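You operate a simulated robot arm through the tools that you are given. There is no shell and no other tool.

Carry out the task below with a simulated robot arm. There is one attempt and no reset: what you move stays moved.

## Task
Put things in order on the top of the steel table. At the end: the yellow scrub pad stands where the silver drain can (marked "OLD OIL") stood; the green chip stands on top of the red wheel; the silver drain can from the top of the steel table stands where the green chip stood; the orange oil swab stands where the yellow scrub pad stood; whatever was shut is shut again. Leave all else as you found it, and nothing knocked over.

The check looks at the end state, three seconds after you hand in, the way a careful person would. Anything else that was tipped, shoved, dropped, spilled or broken makes it a failure.

## Robot
A 7-joint arm with a two-finger gripper, fixed in place. Base frame: the origin is at the foot of the arm, x ahead of it, y to its left, z up; the work surface is at about z = 0. Readings come in mm, rad, newtons and seconds.
With the tool pointing down near the work surface it reaches from about 160 to 380 mm from the base axis. Its first joint turns from -1.257 to 1.257 rad. Payload 0.6 kg.
The TCP is the grasp point between the finger pads, 22 mm short of the fingertips. In the tool frame z runs along the fingers and y along their closing line. Largest opening 92 mm; the body of the gripper starts 65 mm behind the TCP.
Orientation is that of the tool frame in the base frame, as a unit quaternion [x, y, z, w]. With the fingers straight down and closing along the base's y, the tool's x points along the base's -x, its y along +y and its z along -z.

## Interface
- The arm moves only by the tool play_rows. Its argument "plan" is a list of rows, each an object (a shift or turn left out is 0, a gripper value left out holds the last) with "delta_pos": the shift along the base's x, y, z in mm, a list of three; "delta_rot": the turn, a rotation vector about the base's x, y, z in rad, a list of three; "claw": the gripper command, from -1 (shut) to 1 (fully open), values between in proportion. In form: [{"delta_pos": [tx, ty, tz], "delta_rot": [ax, ay, az], "claw": claw}, ...]. A call has 1 to 20 rows; each row shifts and turns the commanded pose from where the row before left it. Each row takes 0.2 s and may step no farther than 50 mm and 0.15 rad from the row before; otherwise, or with a gripper value out of range, the whole call is refused. Where a pose cannot be reached the arm comes as near as it can. A force on the tool above 40 N (or 10 N above the force at the start of the call, whichever is more), or a blocked arm, ends the call early, and 0.2 s more pass. Each finger halts on what it meets, pressing with about 26 N; the grip force reading is that of the motor and also rises with nothing between the fingers. The clock runs only during rows and for 0.2 s after the last one: add rows that do not move to give the fingers time. The reply holds the time, the measured pose of the TCP, the force on the tool along the base axes, the opening and the grip force, in the units named above and with some noise, with the torque about the TCP (base axes, N m) and any sound that the robot's microphone picked up.
- Cameras (640 x 400 px; columns grow to the right, rows downward): "scene" is fixed at [79, -296.5, 393.3]; the picture's right is [0.63, -0.78, 0.00], its down [-0.48, -0.39, -0.78] and it looks along [0.61, 0.49, -0.62] (base axes); focal length 214 px, centre (320, 200). "wrist" rides on the gripper at [71, 19, -102] in the tool frame; the picture's right is [-0.26, 0.96, 0.00], its down [-0.75, -0.20, -0.63] and it looks along [-0.60, -0.16, 0.78] (tool axes); focal length 280 px, centre (320, 200). There is no depth. A picture from a camera that has moved, and an enlarged one, comes with that camera's place and axes in the base frame and with its lens. The place of the scene camera against the robot may be out by one fixed shift of up to 18 mm in any direction.
- get_image(camera): a new picture of that camera. It takes no simulated time.
- zoom(camera, box): a new picture of the part [left, top, right, bottom] of that camera's present view, enlarged. It takes no simulated time.
- hand_in(): hands the job in; it is judged then, once.

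Places have to be worked out from the pictures, the camera data and where the tool is seen. Open the gripper and draw the arm clear of the work before you hand the job in, unless the task says otherwise.

The tools are called after "Call:" by a JSON object that holds its "name" and its "arguments". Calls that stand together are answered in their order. play_rows: Moves the arm, as the interface text tells. Its arguments: {"type":"object","properties":{"plan":{"type":"array","items":{"type":"object","properties":{"delta_pos":{"type":"array","items":{"type":"number"}},"delta_rot":{"type":"array","items":{"type":"number"}},"claw":{"type":"number"}}}}},"required":["plan"]} The other tools are called the same way: get_image (camera) takes a picture; zoom (camera, box) takes an enlarged picture of a part of a camera's view; hand_in () hands the job in.

At the start:

```text
time_s: 0.0
eef_pos: [223.0, 31.8, 279.0]
orientation: [0.0, 1.0, 0.0, 0.0]
ft_force: [-0.3, 0.1, 0.5]
ft_torque: [0.0, -0.01, 0.0]
width: 92.0
gripper_force: 0.0
```

scene: 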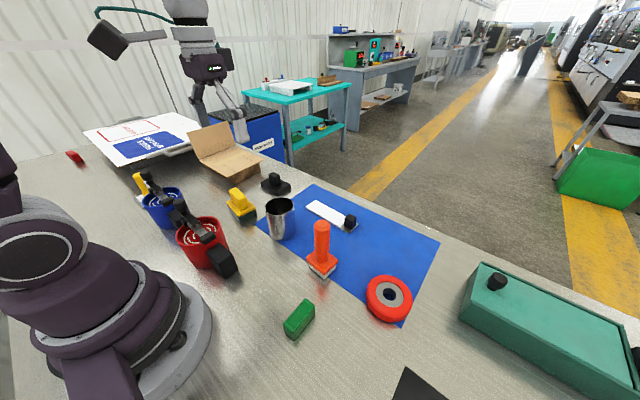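
wrist: 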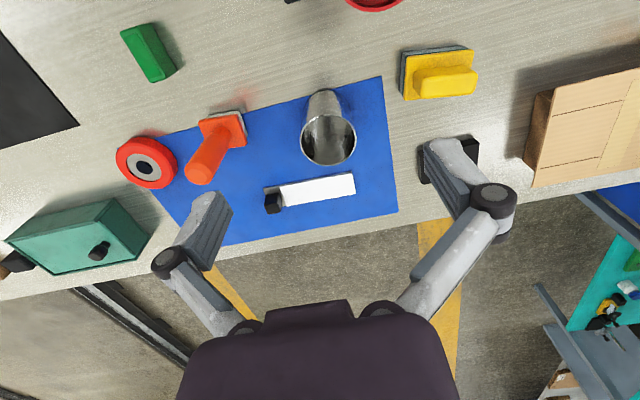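

I'll start by looking closer at the table items in both cameras before moving anything.

Call:
{"name": "zoom", "arguments": {"camera": "scene", "box": [200, 160, 440, 345]}}

Call:
{"name": "zoom", "arguments": {"camera": "wrist", "box": [100, 0, 500, 240]}}

Call:
{"name": "zoom", "arguments": {"camera": "scene", "box": [60, 120, 300, 280]}}

Call:
{"name": "zoom", "arguments": {"camera": "scene", "box": [400, 230, 640, 400]}}

```text
2.16 times, centred on (320, 252) of scene
camera zoom: at [79.0, -296.5, 393.3], right [0.63, -0.78, 0.0], down [-0.48, -0.39, -0.78], along [0.61, 0.49, -0.62], focal length 464 px, centre (320, 86)
```

zoom: 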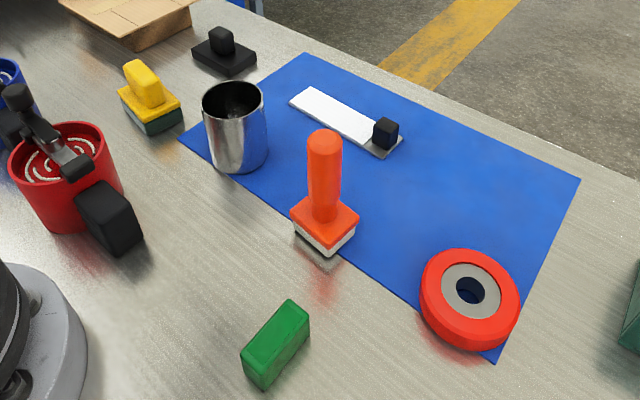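

```text
1.60 times, centred on (300, 120) of wrist
camera zoom: at [153.4, 50.3, 379.9], right [0.26, 0.96, 0.0], down [0.75, -0.2, 0.63], along [0.6, -0.16, -0.78], focal length 449 px, centre (352, 328)
```

zoom: 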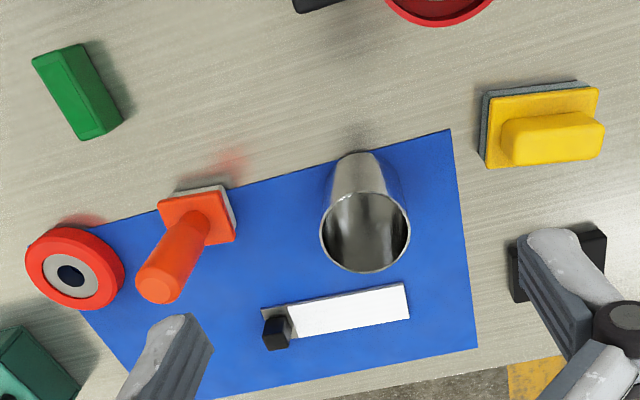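

```text
2.50 times, centred on (180, 200) of scene
camera zoom: at [79.0, -296.5, 393.3], right [0.63, -0.78, 0.0], down [-0.48, -0.39, -0.78], along [0.61, 0.49, -0.62], focal length 536 px, centre (670, 200)
```

zoom: 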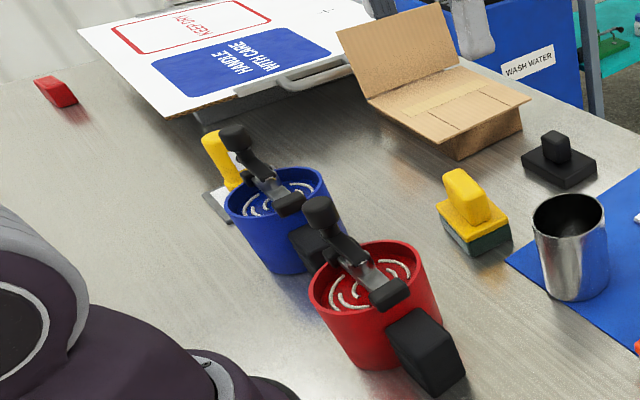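

```text
2.35 times, centred on (520, 315) of scene
camera zoom: at [79.0, -296.5, 393.3], right [0.63, -0.78, 0.0], down [-0.48, -0.39, -0.78], along [0.61, 0.49, -0.62], focal length 505 px, centre (-151, -71)
```

zoom: 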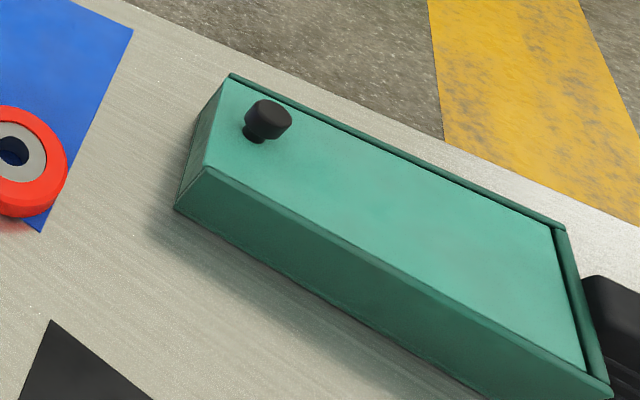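

The scene shows the can, swab, pad, chip and wheel standing free. I estimate chip ≈(169,-163), wheel ≈(300,-260), swab ≈(282,-118), can ≈(298,21) and pad ≈(283,166). I'll move over the chip for a closer wrist view to refine its place.

Call:
{"name": "play_rows", "arguments": {"plan": [{"delta_pos": [-8, -31, -18]}, {"delta_pos": [-8, -31, -18]}, {"delta_pos": [-8, -31, -18]}, {"delta_pos": [-8, -31, -18]}, {"delta_pos": [-8, -31, -18]}, {"delta_pos": [-8, -31, -18]}, {}]}}

Call:
{"name": "get_image", "arguments": {"camera": "wrist"}}

Call:
{"name": "get_image", "arguments": {"camera": "scene"}}

```text
time_s: 1.6
eef_pos: [176.5, -153.8, 169.2]
orientation: [0.0, 1.0, 0.0, -0.001]
ft_force: [-0.5, -0.2, 0.7]
ft_torque: [-0.02, 0.01, 0.02]
width: 92.1
gripper_force: 0.1
```

```text
taken
camera wrist: at [105.4, -135.4, 271.7], right [0.26, 0.96, 0.0], down [0.75, -0.2, 0.62], along [0.6, -0.16, -0.78], focal length 280 px, centre (320, 200)
```

wrist: 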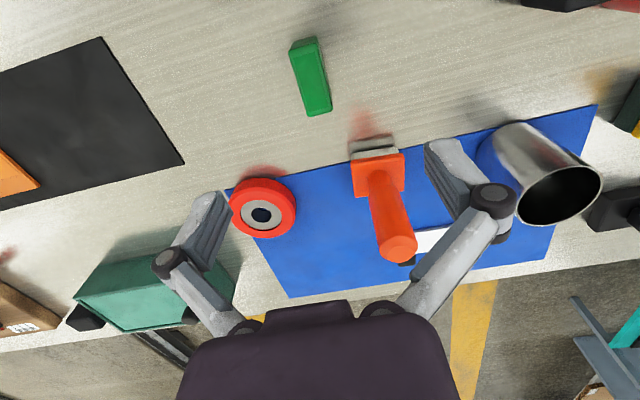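

```text
taken
```

scene: 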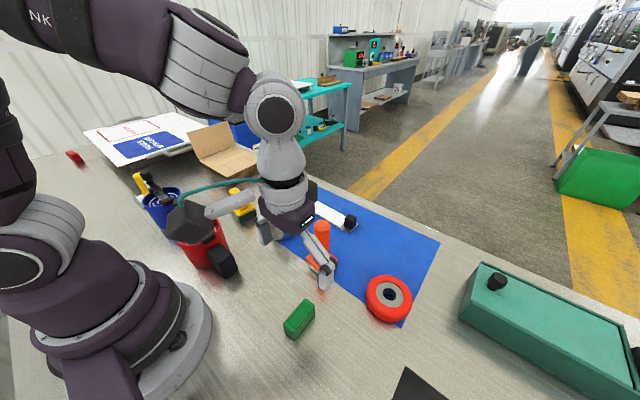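

The chip now sits in the upper part of the wrist view. I'll enlarge the chip, the wheel and the swab base to measure them.

Call:
{"name": "zoom", "arguments": {"camera": "wrist", "box": [230, 10, 390, 110]}}

Call:
{"name": "zoom", "arguments": {"camera": "wrist", "box": [200, 140, 360, 240]}}

Call:
{"name": "zoom", "arguments": {"camera": "wrist", "box": [320, 110, 620, 280]}}

Call:
{"name": "zoom", "arguments": {"camera": "wrist", "box": [0, 120, 300, 340]}}

```text
4.00 times, centred on (310, 60) of wrist
camera zoom: at [105.4, -135.4, 271.7], right [0.26, 0.96, 0.0], down [0.75, -0.2, 0.62], along [0.6, -0.16, -0.78], focal length 1122 px, centre (360, 760)
```

zoom: 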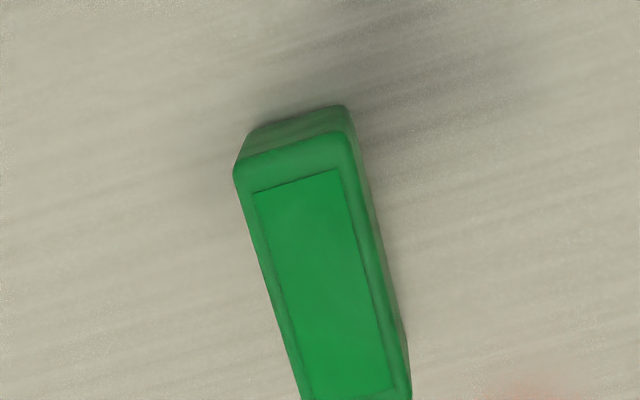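

```text
4.00 times, centred on (280, 190) of wrist
camera zoom: at [105.4, -135.4, 271.7], right [0.26, 0.96, 0.0], down [0.75, -0.2, 0.62], along [0.6, -0.16, -0.78], focal length 1122 px, centre (480, 240)
```

zoom: 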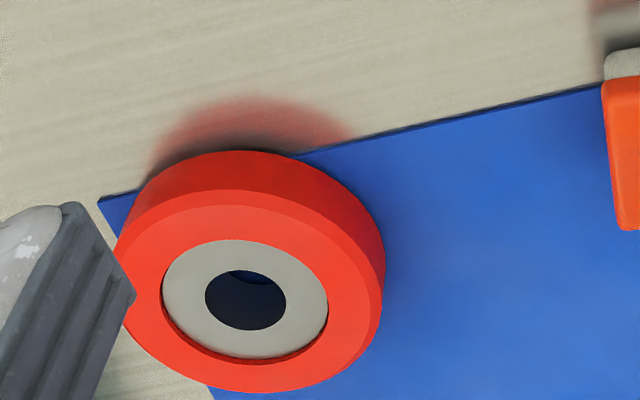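

```text
2.13 times, centred on (470, 195) of wrist
camera zoom: at [105.4, -135.4, 271.7], right [0.26, 0.96, 0.0], down [0.75, -0.2, 0.62], along [0.6, -0.16, -0.78], focal length 598 px, centre (0, 211)
```

zoom: 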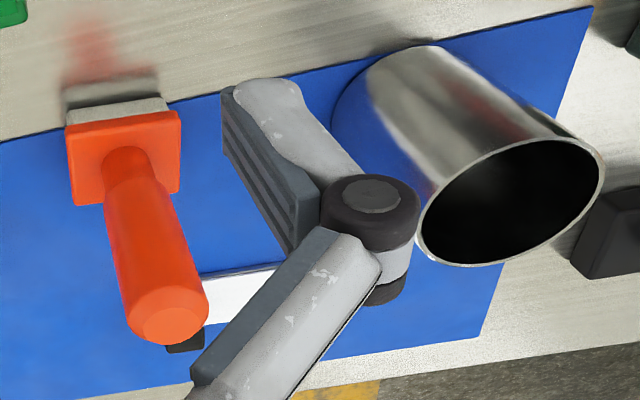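

```text
1.82 times, centred on (150, 230) of wrist
camera zoom: at [105.4, -135.4, 271.7], right [0.26, 0.96, 0.0], down [0.75, -0.2, 0.62], along [0.6, -0.16, -0.78], focal length 510 px, centre (629, 146)
```

zoom: 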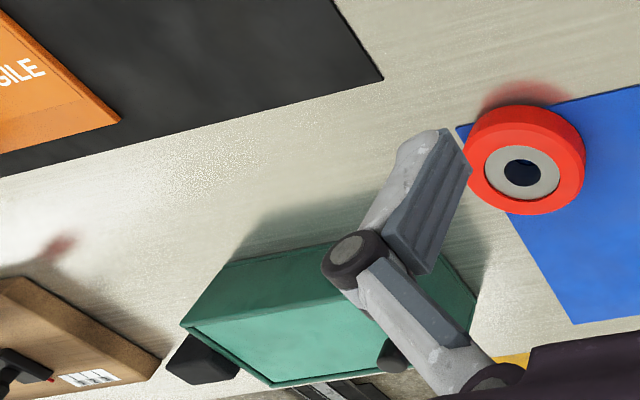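

The chip measures about 55×23×20 mm and is centred near (171.5,-161) with its long side along x. The wheel is about 78 mm across and 23 mm tall at ≈(299,-258), close to the reach limit. I'll test whether the arm reaches over it at a safe height before picking anything up.

Call:
{"name": "play_rows", "arguments": {"plan": [{"delta_pos": [30, -26, -10]}, {"delta_pos": [30, -26, -10]}, {"delta_pos": [30, -26, -10]}, {"delta_pos": [32, -26, -10]}, {}, {}]}}

Call:
{"name": "get_image", "arguments": {"camera": "wrist"}}

```text
time_s: 3.0
eef_pos: [280.5, -245.3, 134.3]
orientation: [0.0, 1.0, 0.001, 0.0]
ft_force: [-0.5, -0.3, 0.0]
ft_torque: [0.03, 0.0, 0.01]
width: 91.9
gripper_force: 0.1
out of reach, approached as far as the arm can: row 4
```

```text
taken
camera wrist: at [211.5, -225.5, 237.1], right [0.26, 0.96, 0.0], down [0.75, -0.21, 0.62], along [0.6, -0.16, -0.78], focal length 280 px, centre (320, 200)
```

wrist: 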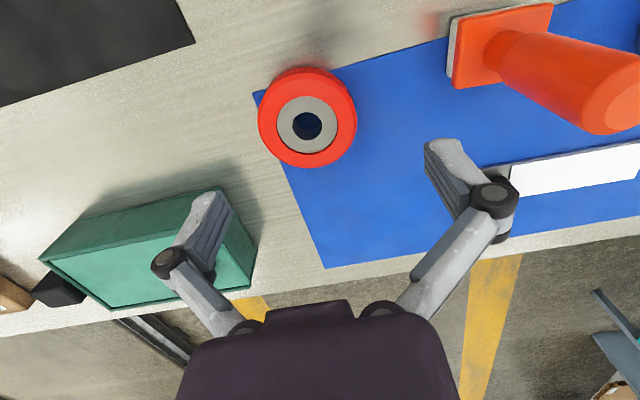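

The arm stops at a radius of about 373 mm with the tool vertical, while the wheel centre measures ≈(299,-259), a radius of 396. I'll grip the chip with the fingers leaned about 0.28 rad outward around the closing axis, which gains the missing reach. First I return over the chip with that tilt.

Call:
{"name": "play_rows", "arguments": {"plan": [{"delta_pos": [-25, 22, 0]}, {"delta_pos": [-25, 22, 0]}, {"delta_pos": [-25, 22, -5], "delta_rot": [0, -0.14, 0]}, {"delta_pos": [-25, 20, -5], "delta_rot": [0, -0.14, 0]}, {}]}}

Call:
{"name": "get_image", "arguments": {"camera": "wrist"}}

```text
time_s: 4.2
eef_pos: [182.2, -159.4, 126.0]
orientation: [0.0, 0.99, -0.001, 0.141]
ft_force: [0.9, 0.4, 1.1]
ft_torque: [-0.01, -0.02, -0.01]
width: 92.1
gripper_force: 0.0
```

```text
taken
camera wrist: at [86.3, -140.2, 203.6], right [0.25, 0.97, 0.07], down [0.55, -0.2, 0.81], along [0.8, -0.16, -0.58], focal length 280 px, centre (320, 200)
```

wrist: 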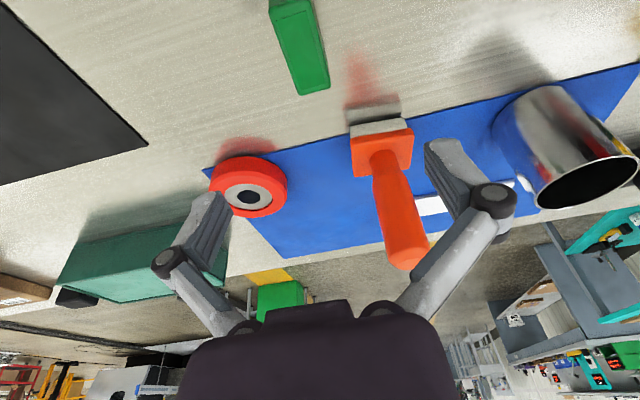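

The tilt is in place (0.28 rad) and the pose reads (182,-159,126). I'll step down toward the chip to about z=60 and check the alignment.

Call:
{"name": "play_rows", "arguments": {"plan": [{"delta_pos": [-8, -1, -22]}, {"delta_pos": [-8, -1, -22]}, {"delta_pos": [0, 0, -20]}, {}, {}]}}

Call:
{"name": "get_image", "arguments": {"camera": "wrist"}}

Call:
{"name": "get_image", "arguments": {"camera": "scene"}}

```text
time_s: 5.4
eef_pos: [166.7, -161.8, 61.8]
orientation: [0.0, 0.99, -0.001, 0.141]
ft_force: [0.2, -0.3, -0.3]
ft_torque: [-0.05, -0.02, -0.02]
width: 91.9
gripper_force: 0.1
```

```text
taken
camera wrist: at [70.8, -142.7, 139.3], right [0.25, 0.96, 0.07], down [0.55, -0.2, 0.81], along [0.8, -0.16, -0.58], focal length 280 px, centre (320, 200)
```

wrist: 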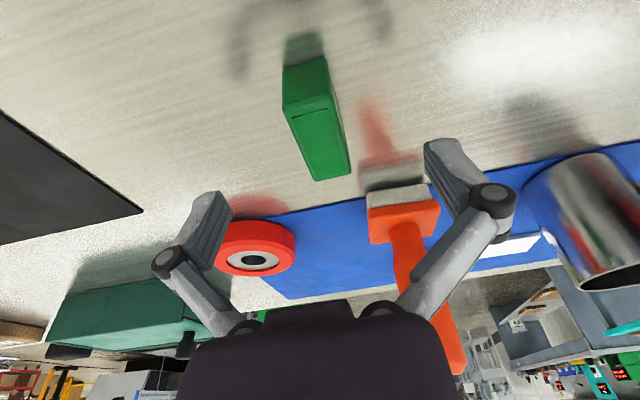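

```text
taken
```

scene: 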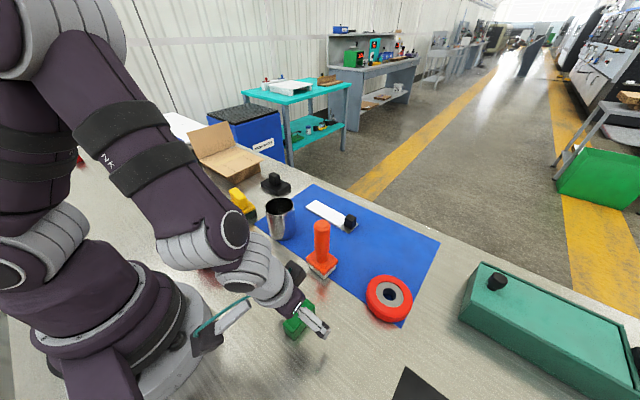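

I'll enlarge the chip here to get its height and exact centre before descending.

Call:
{"name": "zoom", "arguments": {"camera": "wrist", "box": [220, 10, 440, 200]}}

Call:
{"name": "zoom", "arguments": {"camera": "scene", "box": [180, 240, 360, 360]}}

```text
2.11 times, centred on (330, 105) of wrist
camera zoom: at [70.8, -142.7, 139.3], right [0.25, 0.96, 0.07], down [0.55, -0.2, 0.81], along [0.8, -0.16, -0.58], focal length 590 px, centre (299, 400)
```

zoom: 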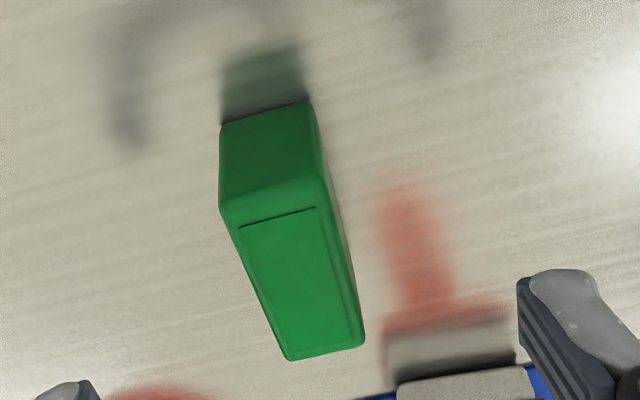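

```text
3.33 times, centred on (270, 300) of scene
camera zoom: at [79.0, -296.5, 393.3], right [0.63, -0.78, 0.0], down [-0.48, -0.39, -0.78], along [0.61, 0.49, -0.62], focal length 715 px, centre (487, -133)
```

zoom: 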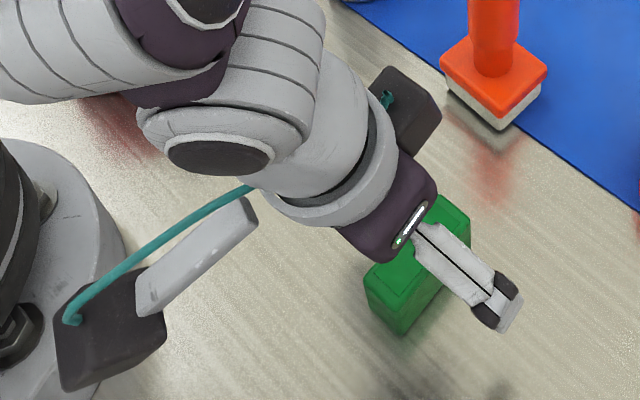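

The chip is about 30 mm tall, centred at ≈(171,-160), and the fingers straddle it. I'll descend to z≈30, which puts the fingertips about 7 mm above the table, and close.

Call:
{"name": "play_rows", "arguments": {"plan": [{"delta_pos": [0, 1.5, -16]}, {"delta_pos": [0, 0, -16]}, {}, {"claw": -1}, {}, {}, {}, {}, {}, {}, {}]}}

Call:
{"name": "get_image", "arguments": {"camera": "wrist"}}

```text
time_s: 7.8
eef_pos: [166.9, -161.1, 29.2]
orientation: [0.001, 0.99, 0.0, 0.141]
ft_force: [0.5, 0.5, 2.1]
ft_torque: [-0.01, 0.02, -0.02]
width: 23.0
gripper_force: 26.0
```

```text
taken
camera wrist: at [70.7, -141.6, 107.6], right [0.25, 0.96, 0.07], down [0.55, -0.2, 0.81], along [0.8, -0.16, -0.58], focal length 280 px, centre (320, 200)
```

wrist: 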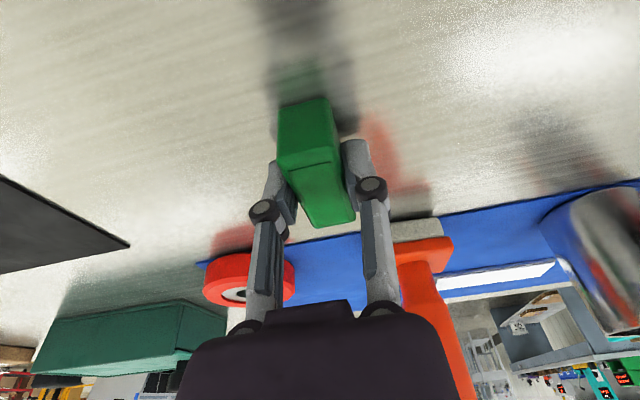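

The chip is gripped (width 23, force 26). I'll lift it and carry it out toward the wheel at a safe height.

Call:
{"name": "play_rows", "arguments": {"plan": [{"delta_pos": [0, 0, 15]}, {"delta_pos": [0, 0, 30]}, {"delta_pos": [0, 0, 25]}, {"delta_pos": [25, -19.5, 0]}, {"delta_pos": [25, -19.5, 0]}, {"delta_pos": [25, -19.5, 0]}, {"delta_pos": [25, -19.5, 0]}, {"delta_pos": [25, -19.5, 0]}, {}, {}]}}

Call:
{"name": "get_image", "arguments": {"camera": "wrist"}}

Call:
{"name": "get_image", "arguments": {"camera": "scene"}}

```text
time_s: 10.0
eef_pos: [290.1, -258.9, 99.0]
orientation: [0.0, 0.99, 0.001, 0.139]
ft_force: [-0.8, -0.4, -0.2]
ft_torque: [-0.01, -0.01, -0.01]
width: 0.0
gripper_force: 25.9
```

```text
taken
camera wrist: at [195.0, -238.8, 176.7], right [0.25, 0.96, 0.07], down [0.55, -0.21, 0.81], along [0.8, -0.16, -0.58], focal length 280 px, centre (320, 200)
```

wrist: 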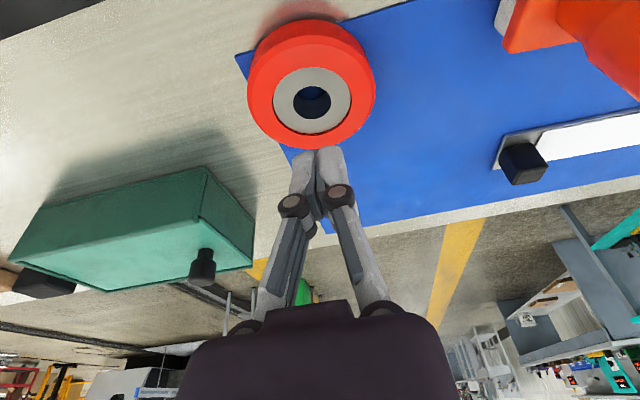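

```text
taken
```

scene: 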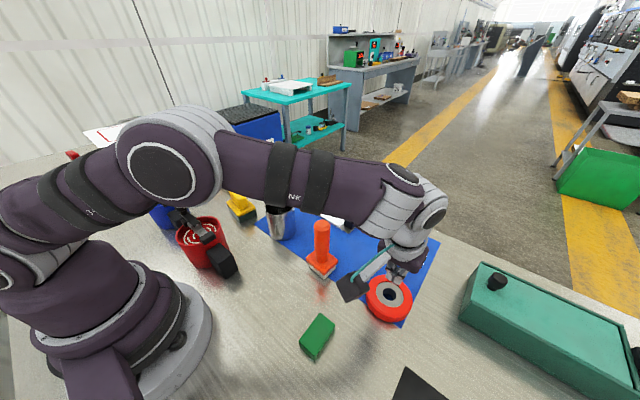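

The chip slipped out: the width reads 0, and in the scene it lies near its old spot. I'll look closely at it before doing anything else.

Call:
{"name": "zoom", "arguments": {"camera": "scene", "box": [240, 270, 420, 390]}}

Call:
{"name": "zoom", "arguments": {"camera": "wrist", "box": [220, 0, 420, 160]}}

```text
3.33 times, centred on (330, 330) of scene
camera zoom: at [79.0, -296.5, 393.3], right [0.63, -0.78, 0.0], down [-0.48, -0.39, -0.78], along [0.61, 0.49, -0.62], focal length 715 px, centre (287, -233)
```

zoom: 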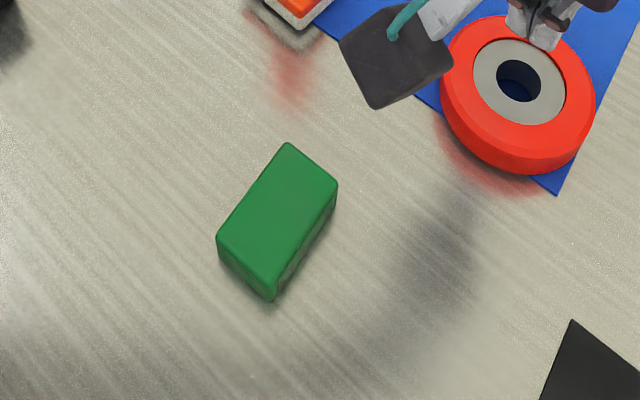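

```text
2.50 times, centred on (320, 80) of wrist
camera zoom: at [195.0, -238.8, 176.7], right [0.25, 0.96, 0.07], down [0.55, -0.21, 0.81], along [0.8, -0.16, -0.58], focal length 701 px, centre (320, 500)
```

zoom: 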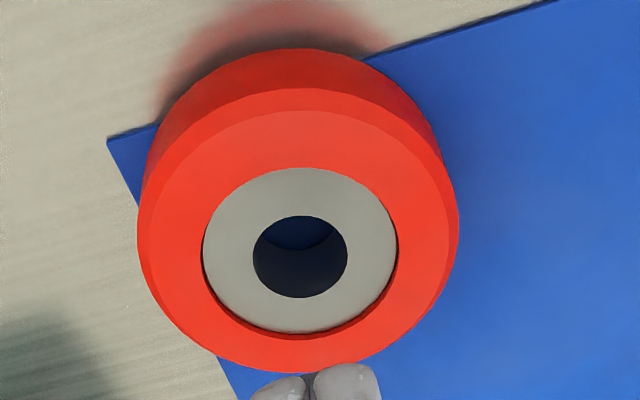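

The chip dropped during the lift and rolled onto its side at ≈(172,-202), beside its old spot. It has to be set upright again. I'll go back above it with the tool vertical and open, and take a close look.

Call:
{"name": "play_rows", "arguments": {"plan": [{"delta_pos": [-20, 12, 20]}, {"delta_pos": [-28, 14, 15], "claw": 1}, {"delta_pos": [-30, 14, 10], "delta_rot": [0, 0.14, 0]}, {"delta_pos": [-30, 14, 0], "delta_rot": [0, 0.14, 0]}, {}, {}, {}, {}]}}

Call:
{"name": "get_image", "arguments": {"camera": "wrist"}}

Call:
{"name": "get_image", "arguments": {"camera": "scene"}}

```text
time_s: 11.8
eef_pos: [183.5, -203.9, 143.7]
orientation: [0.0, 1.0, 0.0, 0.0]
ft_force: [0.4, -0.3, 0.6]
ft_torque: [0.01, -0.01, 0.0]
width: 91.8
gripper_force: 0.0
```

```text
taken
camera wrist: at [112.2, -184.4, 245.8], right [0.26, 0.96, 0.0], down [0.75, -0.2, 0.62], along [0.6, -0.16, -0.78], focal length 280 px, centre (320, 200)
```

wrist: 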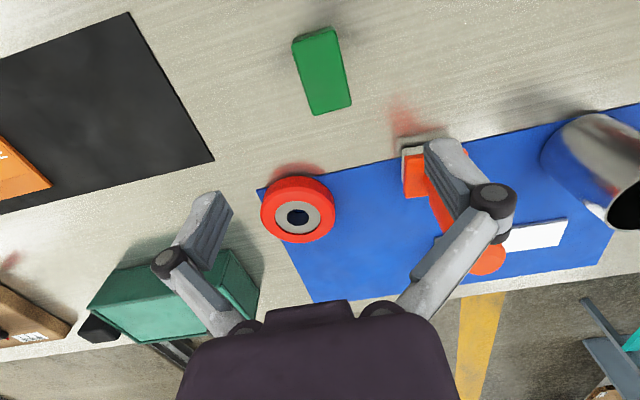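

```text
taken
```

scene: 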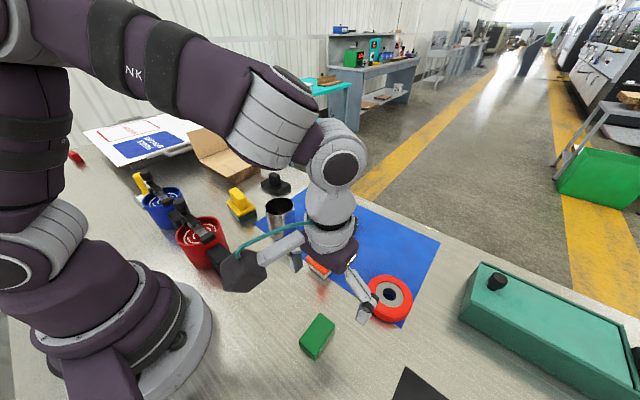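

Call:
{"name": "zoom", "arguments": {"camera": "wrist", "box": [240, 10, 400, 120]}}

Call:
{"name": "zoom", "arguments": {"camera": "scene", "box": [270, 300, 366, 365]}}

```text
3.64 times, centred on (320, 65) of wrist
camera zoom: at [112.2, -184.4, 245.8], right [0.26, 0.96, 0.0], down [0.75, -0.2, 0.62], along [0.6, -0.16, -0.78], focal length 1020 px, centre (320, 691)
```

zoom: 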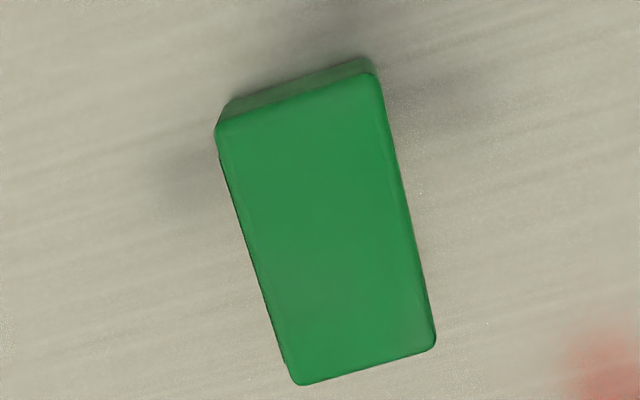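

```text
6.15 times, centred on (318, 332) of scene
camera zoom: at [79.0, -296.5, 393.3], right [0.63, -0.78, 0.0], down [-0.48, -0.39, -0.78], along [0.61, 0.49, -0.62], focal length 1320 px, centre (332, -615)
```

zoom: 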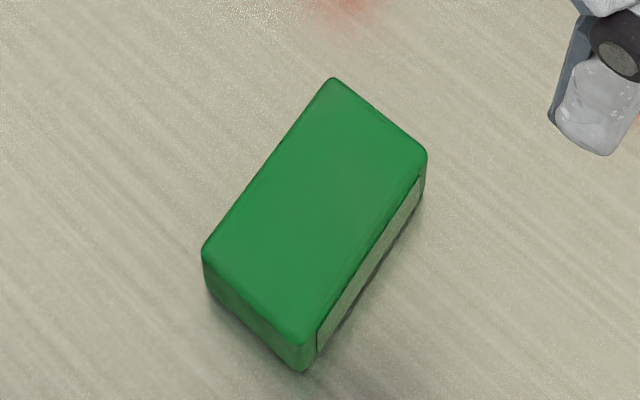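

The chip lies on its side at ≈(170,-197), long side along x, and its original top panel now faces -y. I'll pick it by its ends with the fingers leaned one way and set it down leaned the other way, which rolls it back upright. First I turn the gripper so it closes along x.

Call:
{"name": "play_rows", "arguments": {"plan": [{"delta_rot": [0, 0, -0.1428]}, {"delta_rot": [0, 0, -0.1428]}, {"delta_rot": [0, 0, -0.1428]}, {"delta_rot": [0, 0, -0.1428]}, {"delta_rot": [0, 0, -0.1428]}, {"delta_rot": [0, 0, -0.1428]}, {"delta_rot": [0, 0, -0.1428]}, {"delta_rot": [0, 0, -0.1428]}, {"delta_rot": [0, 0, -0.1428]}, {"delta_rot": [0, 0, -0.1428]}, {"delta_rot": [0, 0, -0.1428]}, {}]}}

Call:
{"name": "get_image", "arguments": {"camera": "wrist"}}

```text
time_s: 14.4
eef_pos: [182.3, -202.7, 144.1]
orientation: [0.707, 0.707, -0.001, 0.0]
ft_force: [-0.2, 0.0, -0.1]
ft_torque: [-0.03, 0.02, 0.01]
width: 91.8
gripper_force: 0.1
```

```text
taken
camera wrist: at [202.8, -132.9, 246.1], right [0.96, -0.26, 0.0], down [-0.21, -0.75, 0.63], along [-0.16, -0.6, -0.78], focal length 280 px, centre (320, 200)
```

wrist: 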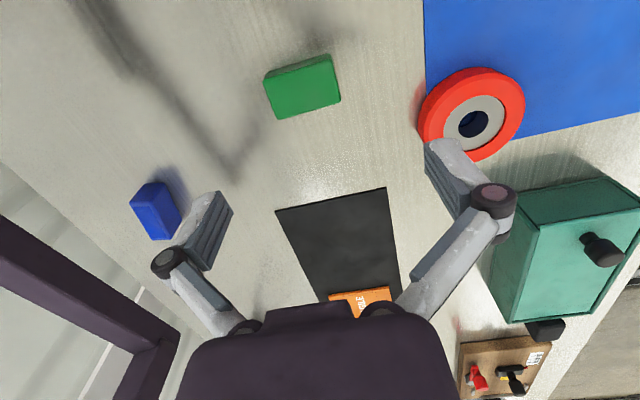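

The yaw is done. A blue block stands far off at ≈(-21,-277), out of the way. Next I lean the tool about 0.785 rad so the fingers point toward +y and down, staying at a safe height while I check the arm accepts it.

Call:
{"name": "play_rows", "arguments": {"plan": [{"delta_pos": [-2, -1, 0], "delta_rot": [0.131, 0, 0]}, {"delta_pos": [-2, -1, 0], "delta_rot": [0.131, 0, 0]}, {"delta_pos": [-2, -1, 0], "delta_rot": [0.131, 0, 0]}, {"delta_pos": [-2, -1, -10], "delta_rot": [0.131, 0, 0]}, {"delta_pos": [-2, -1, -15], "delta_rot": [0.131, 0, 0]}, {"delta_pos": [-2.5, 0, -15], "delta_rot": [0.131, 0, 0]}, {}, {}]}}

Call:
{"name": "get_image", "arguments": {"camera": "wrist"}}

Call:
{"name": "get_image", "arguments": {"camera": "scene"}}

```text
time_s: 16.2
eef_pos: [169.7, -209.3, 103.7]
orientation: [0.653, 0.653, 0.272, -0.271]
ft_force: [0.6, 0.8, -0.3]
ft_torque: [0.0, -0.01, 0.01]
width: 92.2
gripper_force: 0.1
```

```text
taken
camera wrist: at [190.1, -231.1, 226.1], right [0.97, -0.18, -0.19], down [-0.2, -0.97, -0.09], along [-0.16, 0.13, -0.98], focal length 280 px, centre (320, 200)
```

wrist: 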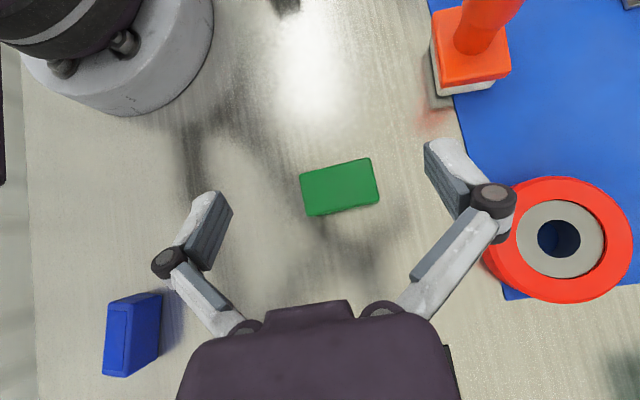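

```text
taken
```

scene: 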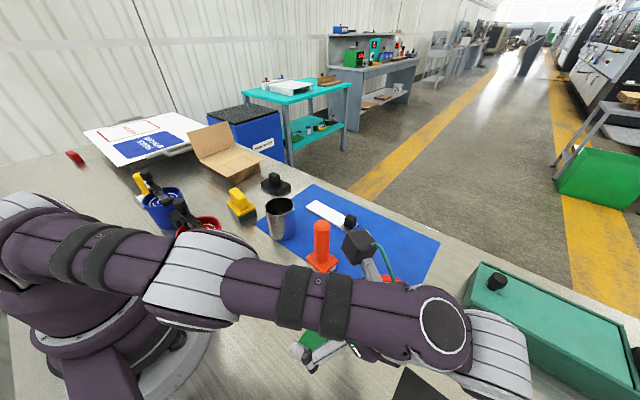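

The tilted pose is accepted: TCP (169.7,-209.3,103.7), with the chip centred under the fingers at ≈(171,-197.5). I'll narrow the opening to about 72 mm and go down to z≈27.

Call:
{"name": "play_rows", "arguments": {"plan": [{"delta_pos": [1.3, 1.3, -15], "claw": 0.565}, {"delta_pos": [0, 0, -20]}, {"delta_pos": [0, 0, -20]}, {"delta_pos": [0, 0, -20]}, {}, {}]}}

Call:
{"name": "get_image", "arguments": {"camera": "wrist"}}

Call:
{"name": "get_image", "arguments": {"camera": "scene"}}

```text
time_s: 17.6
eef_pos: [174.6, -196.3, 35.4]
orientation: [0.653, 0.653, 0.271, -0.272]
ft_force: [1.0, 0.8, 0.1]
ft_torque: [-0.02, 0.01, -0.01]
width: 72.0
gripper_force: 0.0
out of reach, approached as far as the arm can: row 3, 4
```

```text
taken
camera wrist: at [194.1, -218.6, 156.7], right [0.97, -0.19, -0.19], down [-0.2, -0.97, -0.09], along [-0.16, 0.13, -0.98], focal length 280 px, centre (320, 200)
```

wrist: 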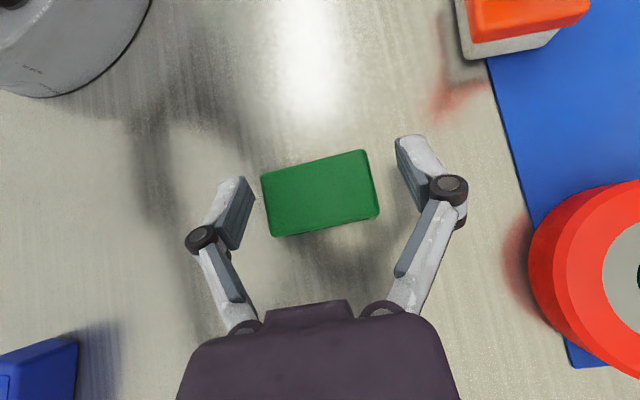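

```text
taken
```

scene: 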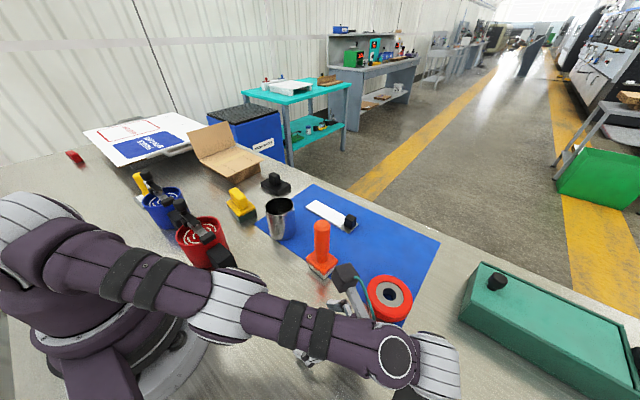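

The full 0.785 lean can't get low enough: the arm stopped at z=35. I'll come up and reduce the lean to about 0.5 rad for the pick. The rest of the roll can be made up on the put-down side.

Call:
{"name": "play_rows", "arguments": {"plan": [{"delta_pos": [0, 0, 20]}, {"delta_pos": [-1, -3, 10], "delta_rot": [-0.1425, 0, 0]}, {"delta_pos": [-1, -6, 0], "delta_rot": [-0.1425, 0, 0]}, {}, {"delta_pos": [-1, 0, -20]}, {}, {}]}}

Call:
{"name": "get_image", "arguments": {"camera": "wrist"}}

```text
time_s: 19.2
eef_pos: [171.9, -205.0, 44.2]
orientation: [0.686, 0.684, 0.176, -0.176]
ft_force: [-0.3, 0.2, 0.5]
ft_torque: [0.0, 0.02, -0.01]
width: 72.0
gripper_force: 0.0
```

```text
taken
camera wrist: at [191.1, -192.5, 168.5], right [0.96, -0.23, -0.13], down [-0.2, -0.96, 0.19], along [-0.16, -0.15, -0.97], focal length 280 px, centre (320, 200)
```

wrist: 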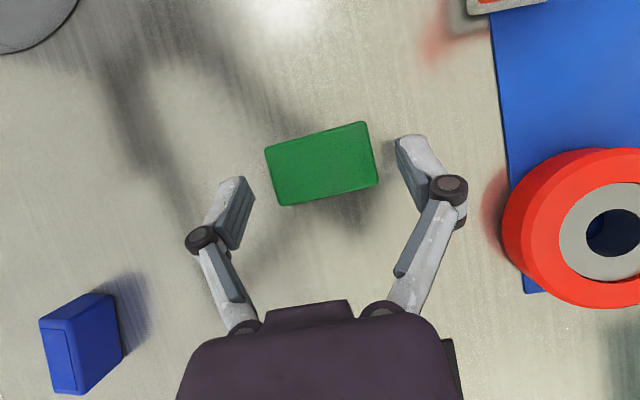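

Tilt now reads 0.50 rad at TCP (172,-205,44), with the chip centred at ≈(172.5,-197). I'll descend to z≈26.5 and close on its ends.

Call:
{"name": "play_rows", "arguments": {"plan": [{"delta_pos": [0.5, -0.5, -9]}, {"delta_pos": [0, 0, -8.5]}, {}, {}]}}

Call:
{"name": "get_image", "arguments": {"camera": "wrist"}}

```text
time_s: 20.2
eef_pos: [170.9, -207.1, 28.6]
orientation: [0.685, 0.685, 0.175, -0.175]
ft_force: [0.5, 0.4, 0.3]
ft_torque: [-0.05, -0.01, -0.03]
width: 72.0
gripper_force: 0.0
```

```text
taken
camera wrist: at [191.2, -193.1, 150.7], right [0.96, -0.23, -0.13], down [-0.2, -0.96, 0.19], along [-0.16, -0.15, -0.97], focal length 280 px, centre (320, 200)
```

wrist: 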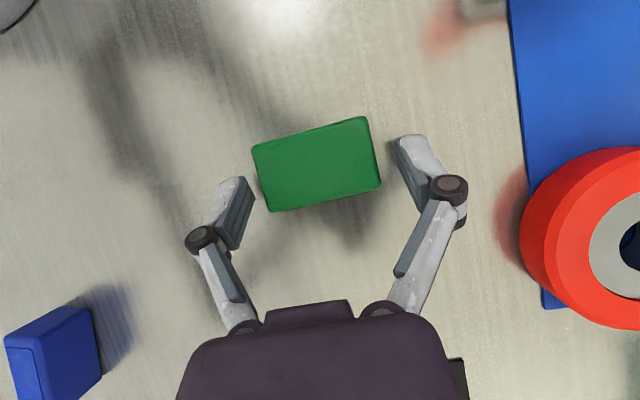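

The fingers straddle both ends with clearance. Closing now and waiting for the grip to settle.

Call:
{"name": "play_rows", "arguments": {"plan": [{"claw": -1}, {}, {}, {}, {}, {}, {}]}}

Call:
{"name": "get_image", "arguments": {"camera": "wrist"}}

```text
time_s: 21.8
eef_pos: [173.4, -206.3, 28.3]
orientation: [0.685, 0.685, 0.175, -0.175]
ft_force: [0.5, -0.9, 7.7]
ft_torque: [0.03, -0.05, 0.01]
width: 54.9
gripper_force: 26.1
```

```text
taken
camera wrist: at [191.2, -193.1, 150.8], right [0.97, -0.23, -0.13], down [-0.2, -0.96, 0.19], along [-0.16, -0.15, -0.97], focal length 280 px, centre (320, 200)
```

wrist: 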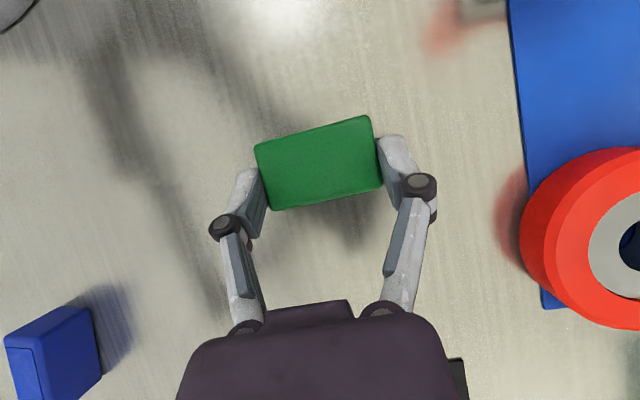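

Width 54.9 and force 26, so the ends are gripped; the 7.7 N upward force suggests the fingers press down slightly. I'll lift only a little, slowly, to watch for slipping.

Call:
{"name": "play_rows", "arguments": {"plan": [{"delta_pos": [0, 0, 2]}, {"delta_pos": [0, 0, 2]}, {"delta_pos": [0, 0, 2]}, {"delta_pos": [0, 0, 2]}, {}]}}

Call:
{"name": "get_image", "arguments": {"camera": "wrist"}}

```text
time_s: 23.0
eef_pos: [172.5, -206.1, 34.7]
orientation: [0.685, 0.685, 0.175, -0.175]
ft_force: [-0.4, 0.3, -1.1]
ft_torque: [0.0, 0.0, 0.0]
width: 55.2
gripper_force: 26.2
```

```text
taken
camera wrist: at [191.6, -193.1, 158.4], right [0.96, -0.23, -0.13], down [-0.2, -0.96, 0.19], along [-0.16, -0.15, -0.97], focal length 280 px, centre (320, 200)
```

wrist: 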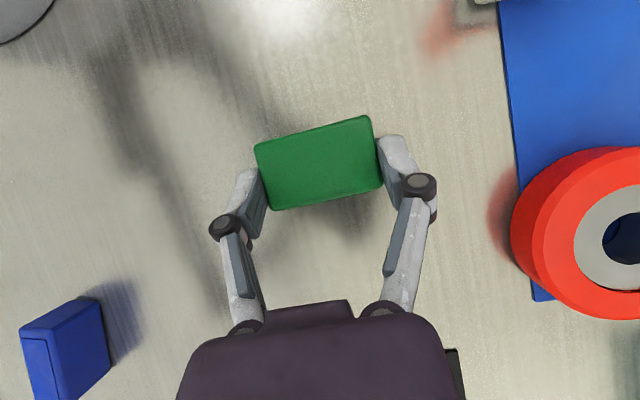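

The chip came up with the fingers and holds steady (weight about 1 N). I'll keep lifting slowly to about z=95.

Call:
{"name": "play_rows", "arguments": {"plan": [{"delta_pos": [0, 0, 4]}, {"delta_pos": [0, 0, 5]}, {"delta_pos": [0, 0, 6]}, {"delta_pos": [0, 0, 6]}, {"delta_pos": [0, 0, 6]}, {"delta_pos": [0, 0, 6]}, {"delta_pos": [0, 0, 6]}, {"delta_pos": [0, 0, 6]}, {"delta_pos": [0, 0, 6]}, {"delta_pos": [0, 0, 6]}, {"delta_pos": [0, 0, 4]}, {}]}}

Call:
{"name": "get_image", "arguments": {"camera": "wrist"}}

```text
time_s: 25.6
eef_pos: [172.4, -205.9, 96.6]
orientation: [0.685, 0.685, 0.174, -0.175]
ft_force: [-0.6, 0.5, 0.9]
ft_torque: [-0.02, 0.04, 0.0]
width: 55.1
gripper_force: 26.2
```

```text
taken
camera wrist: at [191.6, -193.0, 219.3], right [0.97, -0.23, -0.13], down [-0.2, -0.96, 0.19], along [-0.16, -0.15, -0.97], focal length 280 px, centre (320, 200)
```

wrist: 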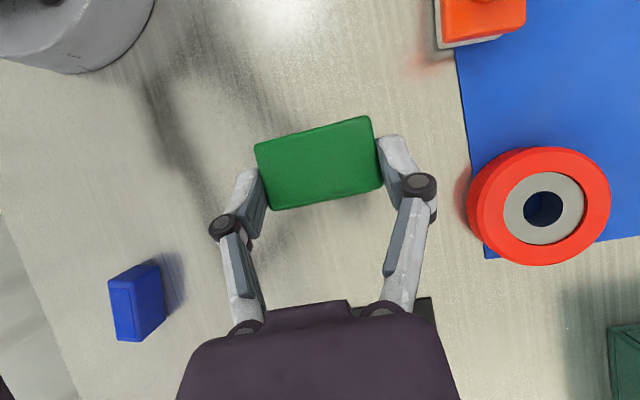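

The chip hasn't moved in the grip. Now I roll the tool about x by -0.7 rad as the first half of the turn, at this height.

Call:
{"name": "play_rows", "arguments": {"plan": [{"delta_rot": [-0.08, 0, 0]}, {"delta_rot": [-0.1, 0, 0]}, {"delta_rot": [-0.1, 0, 0]}, {"delta_rot": [-0.1, 0, 0]}, {"delta_rot": [-0.1, 0, 0]}, {"delta_rot": [-0.1, 0, 0]}, {"delta_rot": [-0.1, 0, 0]}, {"delta_rot": [-0.1, 0, 0]}, {"delta_rot": [-0.1, 0, 0]}, {"delta_rot": [-0.1, 0, 0]}, {}]}}

Call:
{"name": "get_image", "arguments": {"camera": "wrist"}}

Call:
{"name": "get_image", "arguments": {"camera": "scene"}}

```text
time_s: 28.0
eef_pos: [177.1, -212.8, 98.6]
orientation: [0.686, 0.687, -0.168, 0.168]
ft_force: [0.6, 1.1, -1.4]
ft_torque: [-0.02, 0.01, -0.01]
width: 55.1
gripper_force: 26.3
out of reach, approached as far as the arm can: row 2, 3, 4
```

```text
taken
camera wrist: at [197.5, -103.0, 155.5], right [0.97, -0.23, 0.12], down [-0.2, -0.38, 0.9], along [-0.16, -0.9, -0.41], focal length 280 px, centre (320, 200)
```

wrist: 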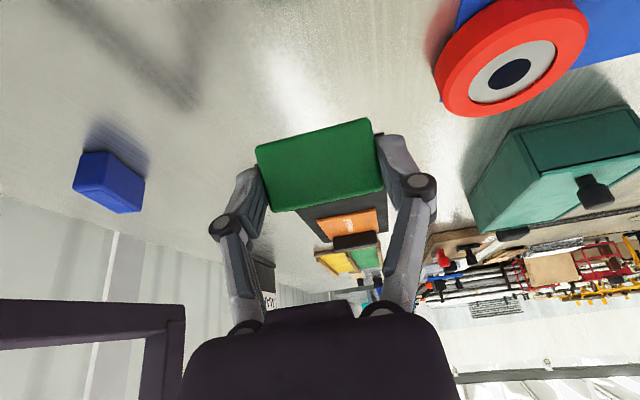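

```text
taken
```

scene: 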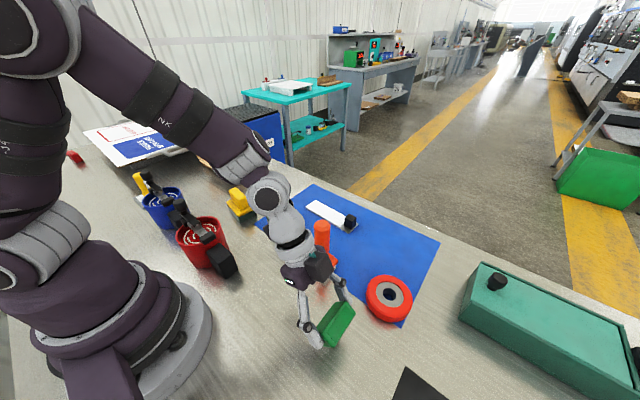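

The tool is now at -0.48 rad with the chip still held at width 55.1. I'll continue to about -0.9 rad while moving a little outward for wrist room.

Call:
{"name": "play_rows", "arguments": {"plan": [{"delta_pos": [0, -3, 0], "delta_rot": [-0.1, 0, 0]}, {"delta_pos": [0, -3, 0], "delta_rot": [-0.1, 0, 0]}, {"delta_pos": [0, -3, 0], "delta_rot": [-0.1, 0, 0]}, {"delta_pos": [0, -3, 0], "delta_rot": [-0.1, 0, 0]}, {}, {}]}}

Call:
{"name": "get_image", "arguments": {"camera": "wrist"}}

Call:
{"name": "get_image", "arguments": {"camera": "scene"}}

```text
time_s: 29.4
eef_pos: [178.0, -224.3, 97.5]
orientation: [0.64, 0.64, -0.301, 0.3]
ft_force: [0.2, -0.5, -2.0]
ft_torque: [-0.02, 0.0, -0.02]
width: 55.0
gripper_force: 25.6
```

```text
taken
camera wrist: at [197.4, -100.8, 108.1], right [0.97, -0.17, 0.2], down [-0.2, 0.0, 0.98], along [-0.16, -0.99, -0.03], focal length 280 px, centre (320, 200)
```

wrist: 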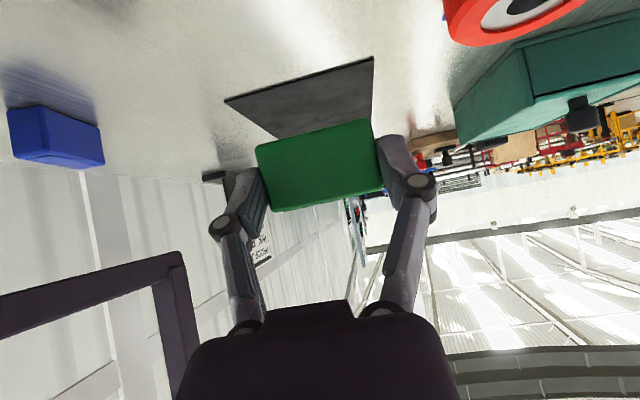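

```text
taken
```

scene: 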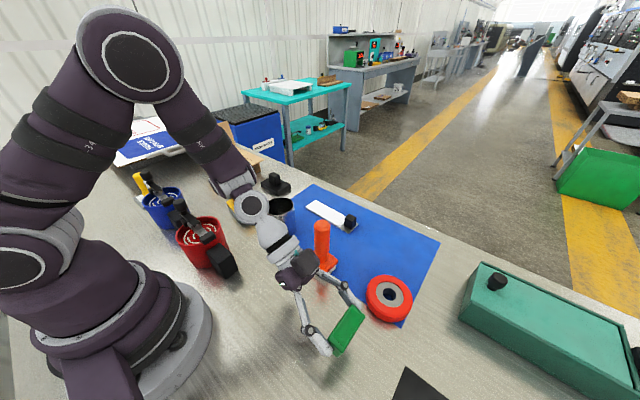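

The tool leans -0.88 rad and the chip is within about 11° of upright, panel toward the top. I'll lower it slowly, stopping just above contact.

Call:
{"name": "play_rows", "arguments": {"plan": [{"delta_pos": [0, 0, -8]}, {"delta_pos": [0, 0, -10]}, {"delta_pos": [0, 0, -10]}, {"delta_pos": [0, 0, -10]}, {"delta_pos": [0, 0, -10]}, {"delta_pos": [0, 0, -8]}, {"delta_pos": [0, 0, -5]}, {}]}}

Call:
{"name": "get_image", "arguments": {"camera": "wrist"}}

Call:
{"name": "zoom", "arguments": {"camera": "scene", "box": [240, 220, 440, 390]}}

```text
time_s: 31.2
eef_pos: [178.1, -224.6, 36.7]
orientation: [0.64, 0.64, -0.3, 0.301]
ft_force: [-0.5, 0.4, -0.7]
ft_torque: [-0.02, -0.01, 0.0]
width: 54.8
gripper_force: 25.8
```

```text
taken
camera wrist: at [197.3, -101.0, 46.9], right [0.97, -0.17, 0.2], down [-0.2, 0.0, 0.98], along [-0.16, -0.99, -0.03], focal length 280 px, centre (320, 200)
```

wrist: 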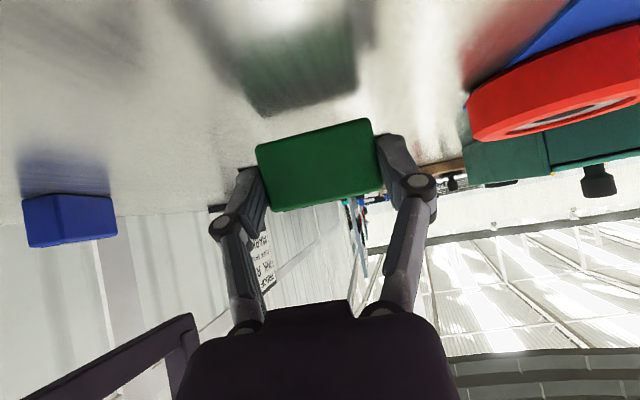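

```text
2.35 times, centred on (340, 305) of scene
camera zoom: at [79.0, -296.5, 393.3], right [0.63, -0.78, 0.0], down [-0.48, -0.39, -0.78], along [0.61, 0.49, -0.62], focal length 505 px, centre (273, -47)
```

zoom: 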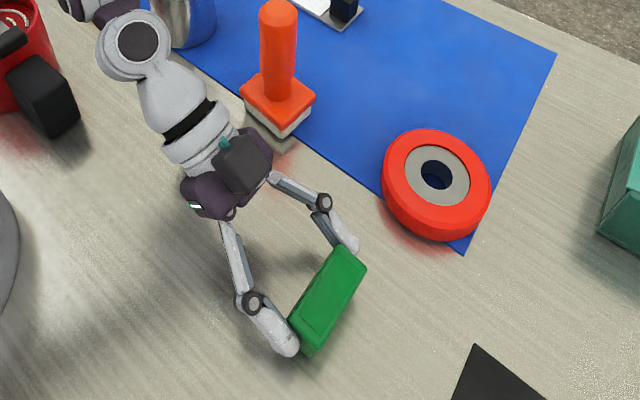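

The chip is nearly upright with its panel on top, a few mm above the table. I'll lower it in small steps to feel for contact.

Call:
{"name": "play_rows", "arguments": {"plan": [{"delta_pos": [0, 0, -2]}, {"delta_pos": [0, 0, -2]}, {"delta_pos": [0, 0, -2]}, {"delta_pos": [0, 0, -1.5]}, {}]}}

Call:
{"name": "get_image", "arguments": {"camera": "wrist"}}

```text
time_s: 32.4
eef_pos: [177.9, -225.1, 30.1]
orientation: [0.64, 0.64, -0.301, 0.301]
ft_force: [0.3, -0.8, 6.0]
ft_torque: [-0.16, -0.16, -0.01]
width: 55.3
gripper_force: 25.9
```

```text
taken
camera wrist: at [197.6, -101.0, 39.7], right [0.96, -0.17, 0.2], down [-0.2, 0.0, 0.98], along [-0.16, -0.99, -0.03], focal length 280 px, centre (320, 200)
```

wrist: 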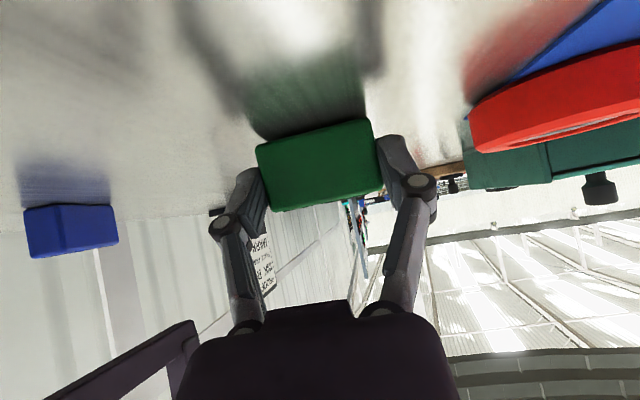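

Contact at z≈30 with 6 N upward. I'll press 1 mm more so the bottom settles, then open slowly.

Call:
{"name": "play_rows", "arguments": {"plan": [{"delta_pos": [0, 0, -1]}, {}, {"claw": 0.25}, {}, {}, {}]}}

Call:
{"name": "get_image", "arguments": {"camera": "wrist"}}

Call:
{"name": "zoom", "arguments": {"camera": "scene", "box": [240, 220, 440, 390]}}

```text
time_s: 33.8
eef_pos: [177.4, -224.2, 28.3]
orientation: [0.64, 0.641, -0.3, 0.301]
ft_force: [-1.2, -0.4, -0.8]
ft_torque: [-0.01, -0.01, 0.03]
width: 57.6
gripper_force: 0.1
```

```text
taken
camera wrist: at [197.6, -100.6, 38.6], right [0.97, -0.17, 0.2], down [-0.2, 0.0, 0.98], along [-0.16, -0.99, -0.03], focal length 280 px, centre (320, 200)
```

wrist: 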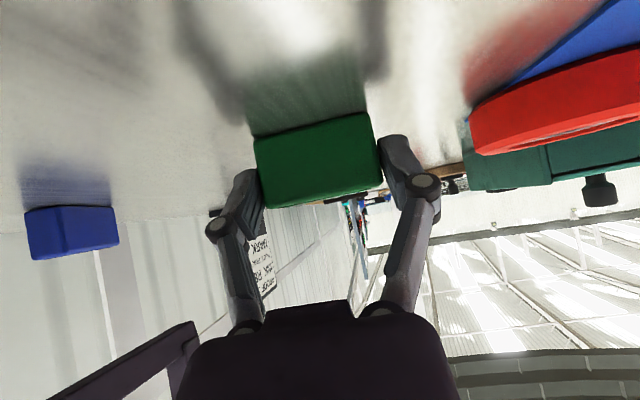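

```text
2.35 times, centred on (340, 305) of scene
camera zoom: at [79.0, -296.5, 393.3], right [0.63, -0.78, 0.0], down [-0.48, -0.39, -0.78], along [0.61, 0.49, -0.62], focal length 505 px, centre (273, -47)
```

zoom: 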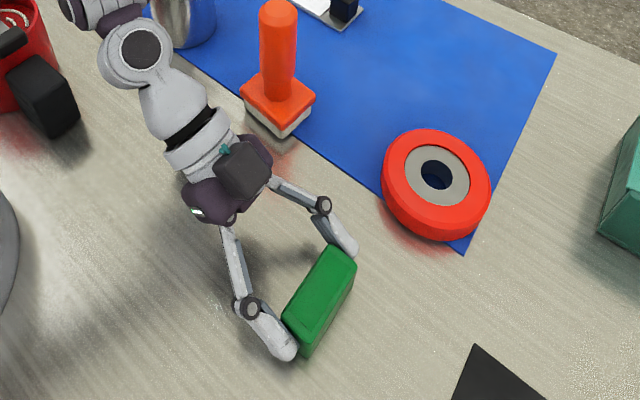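

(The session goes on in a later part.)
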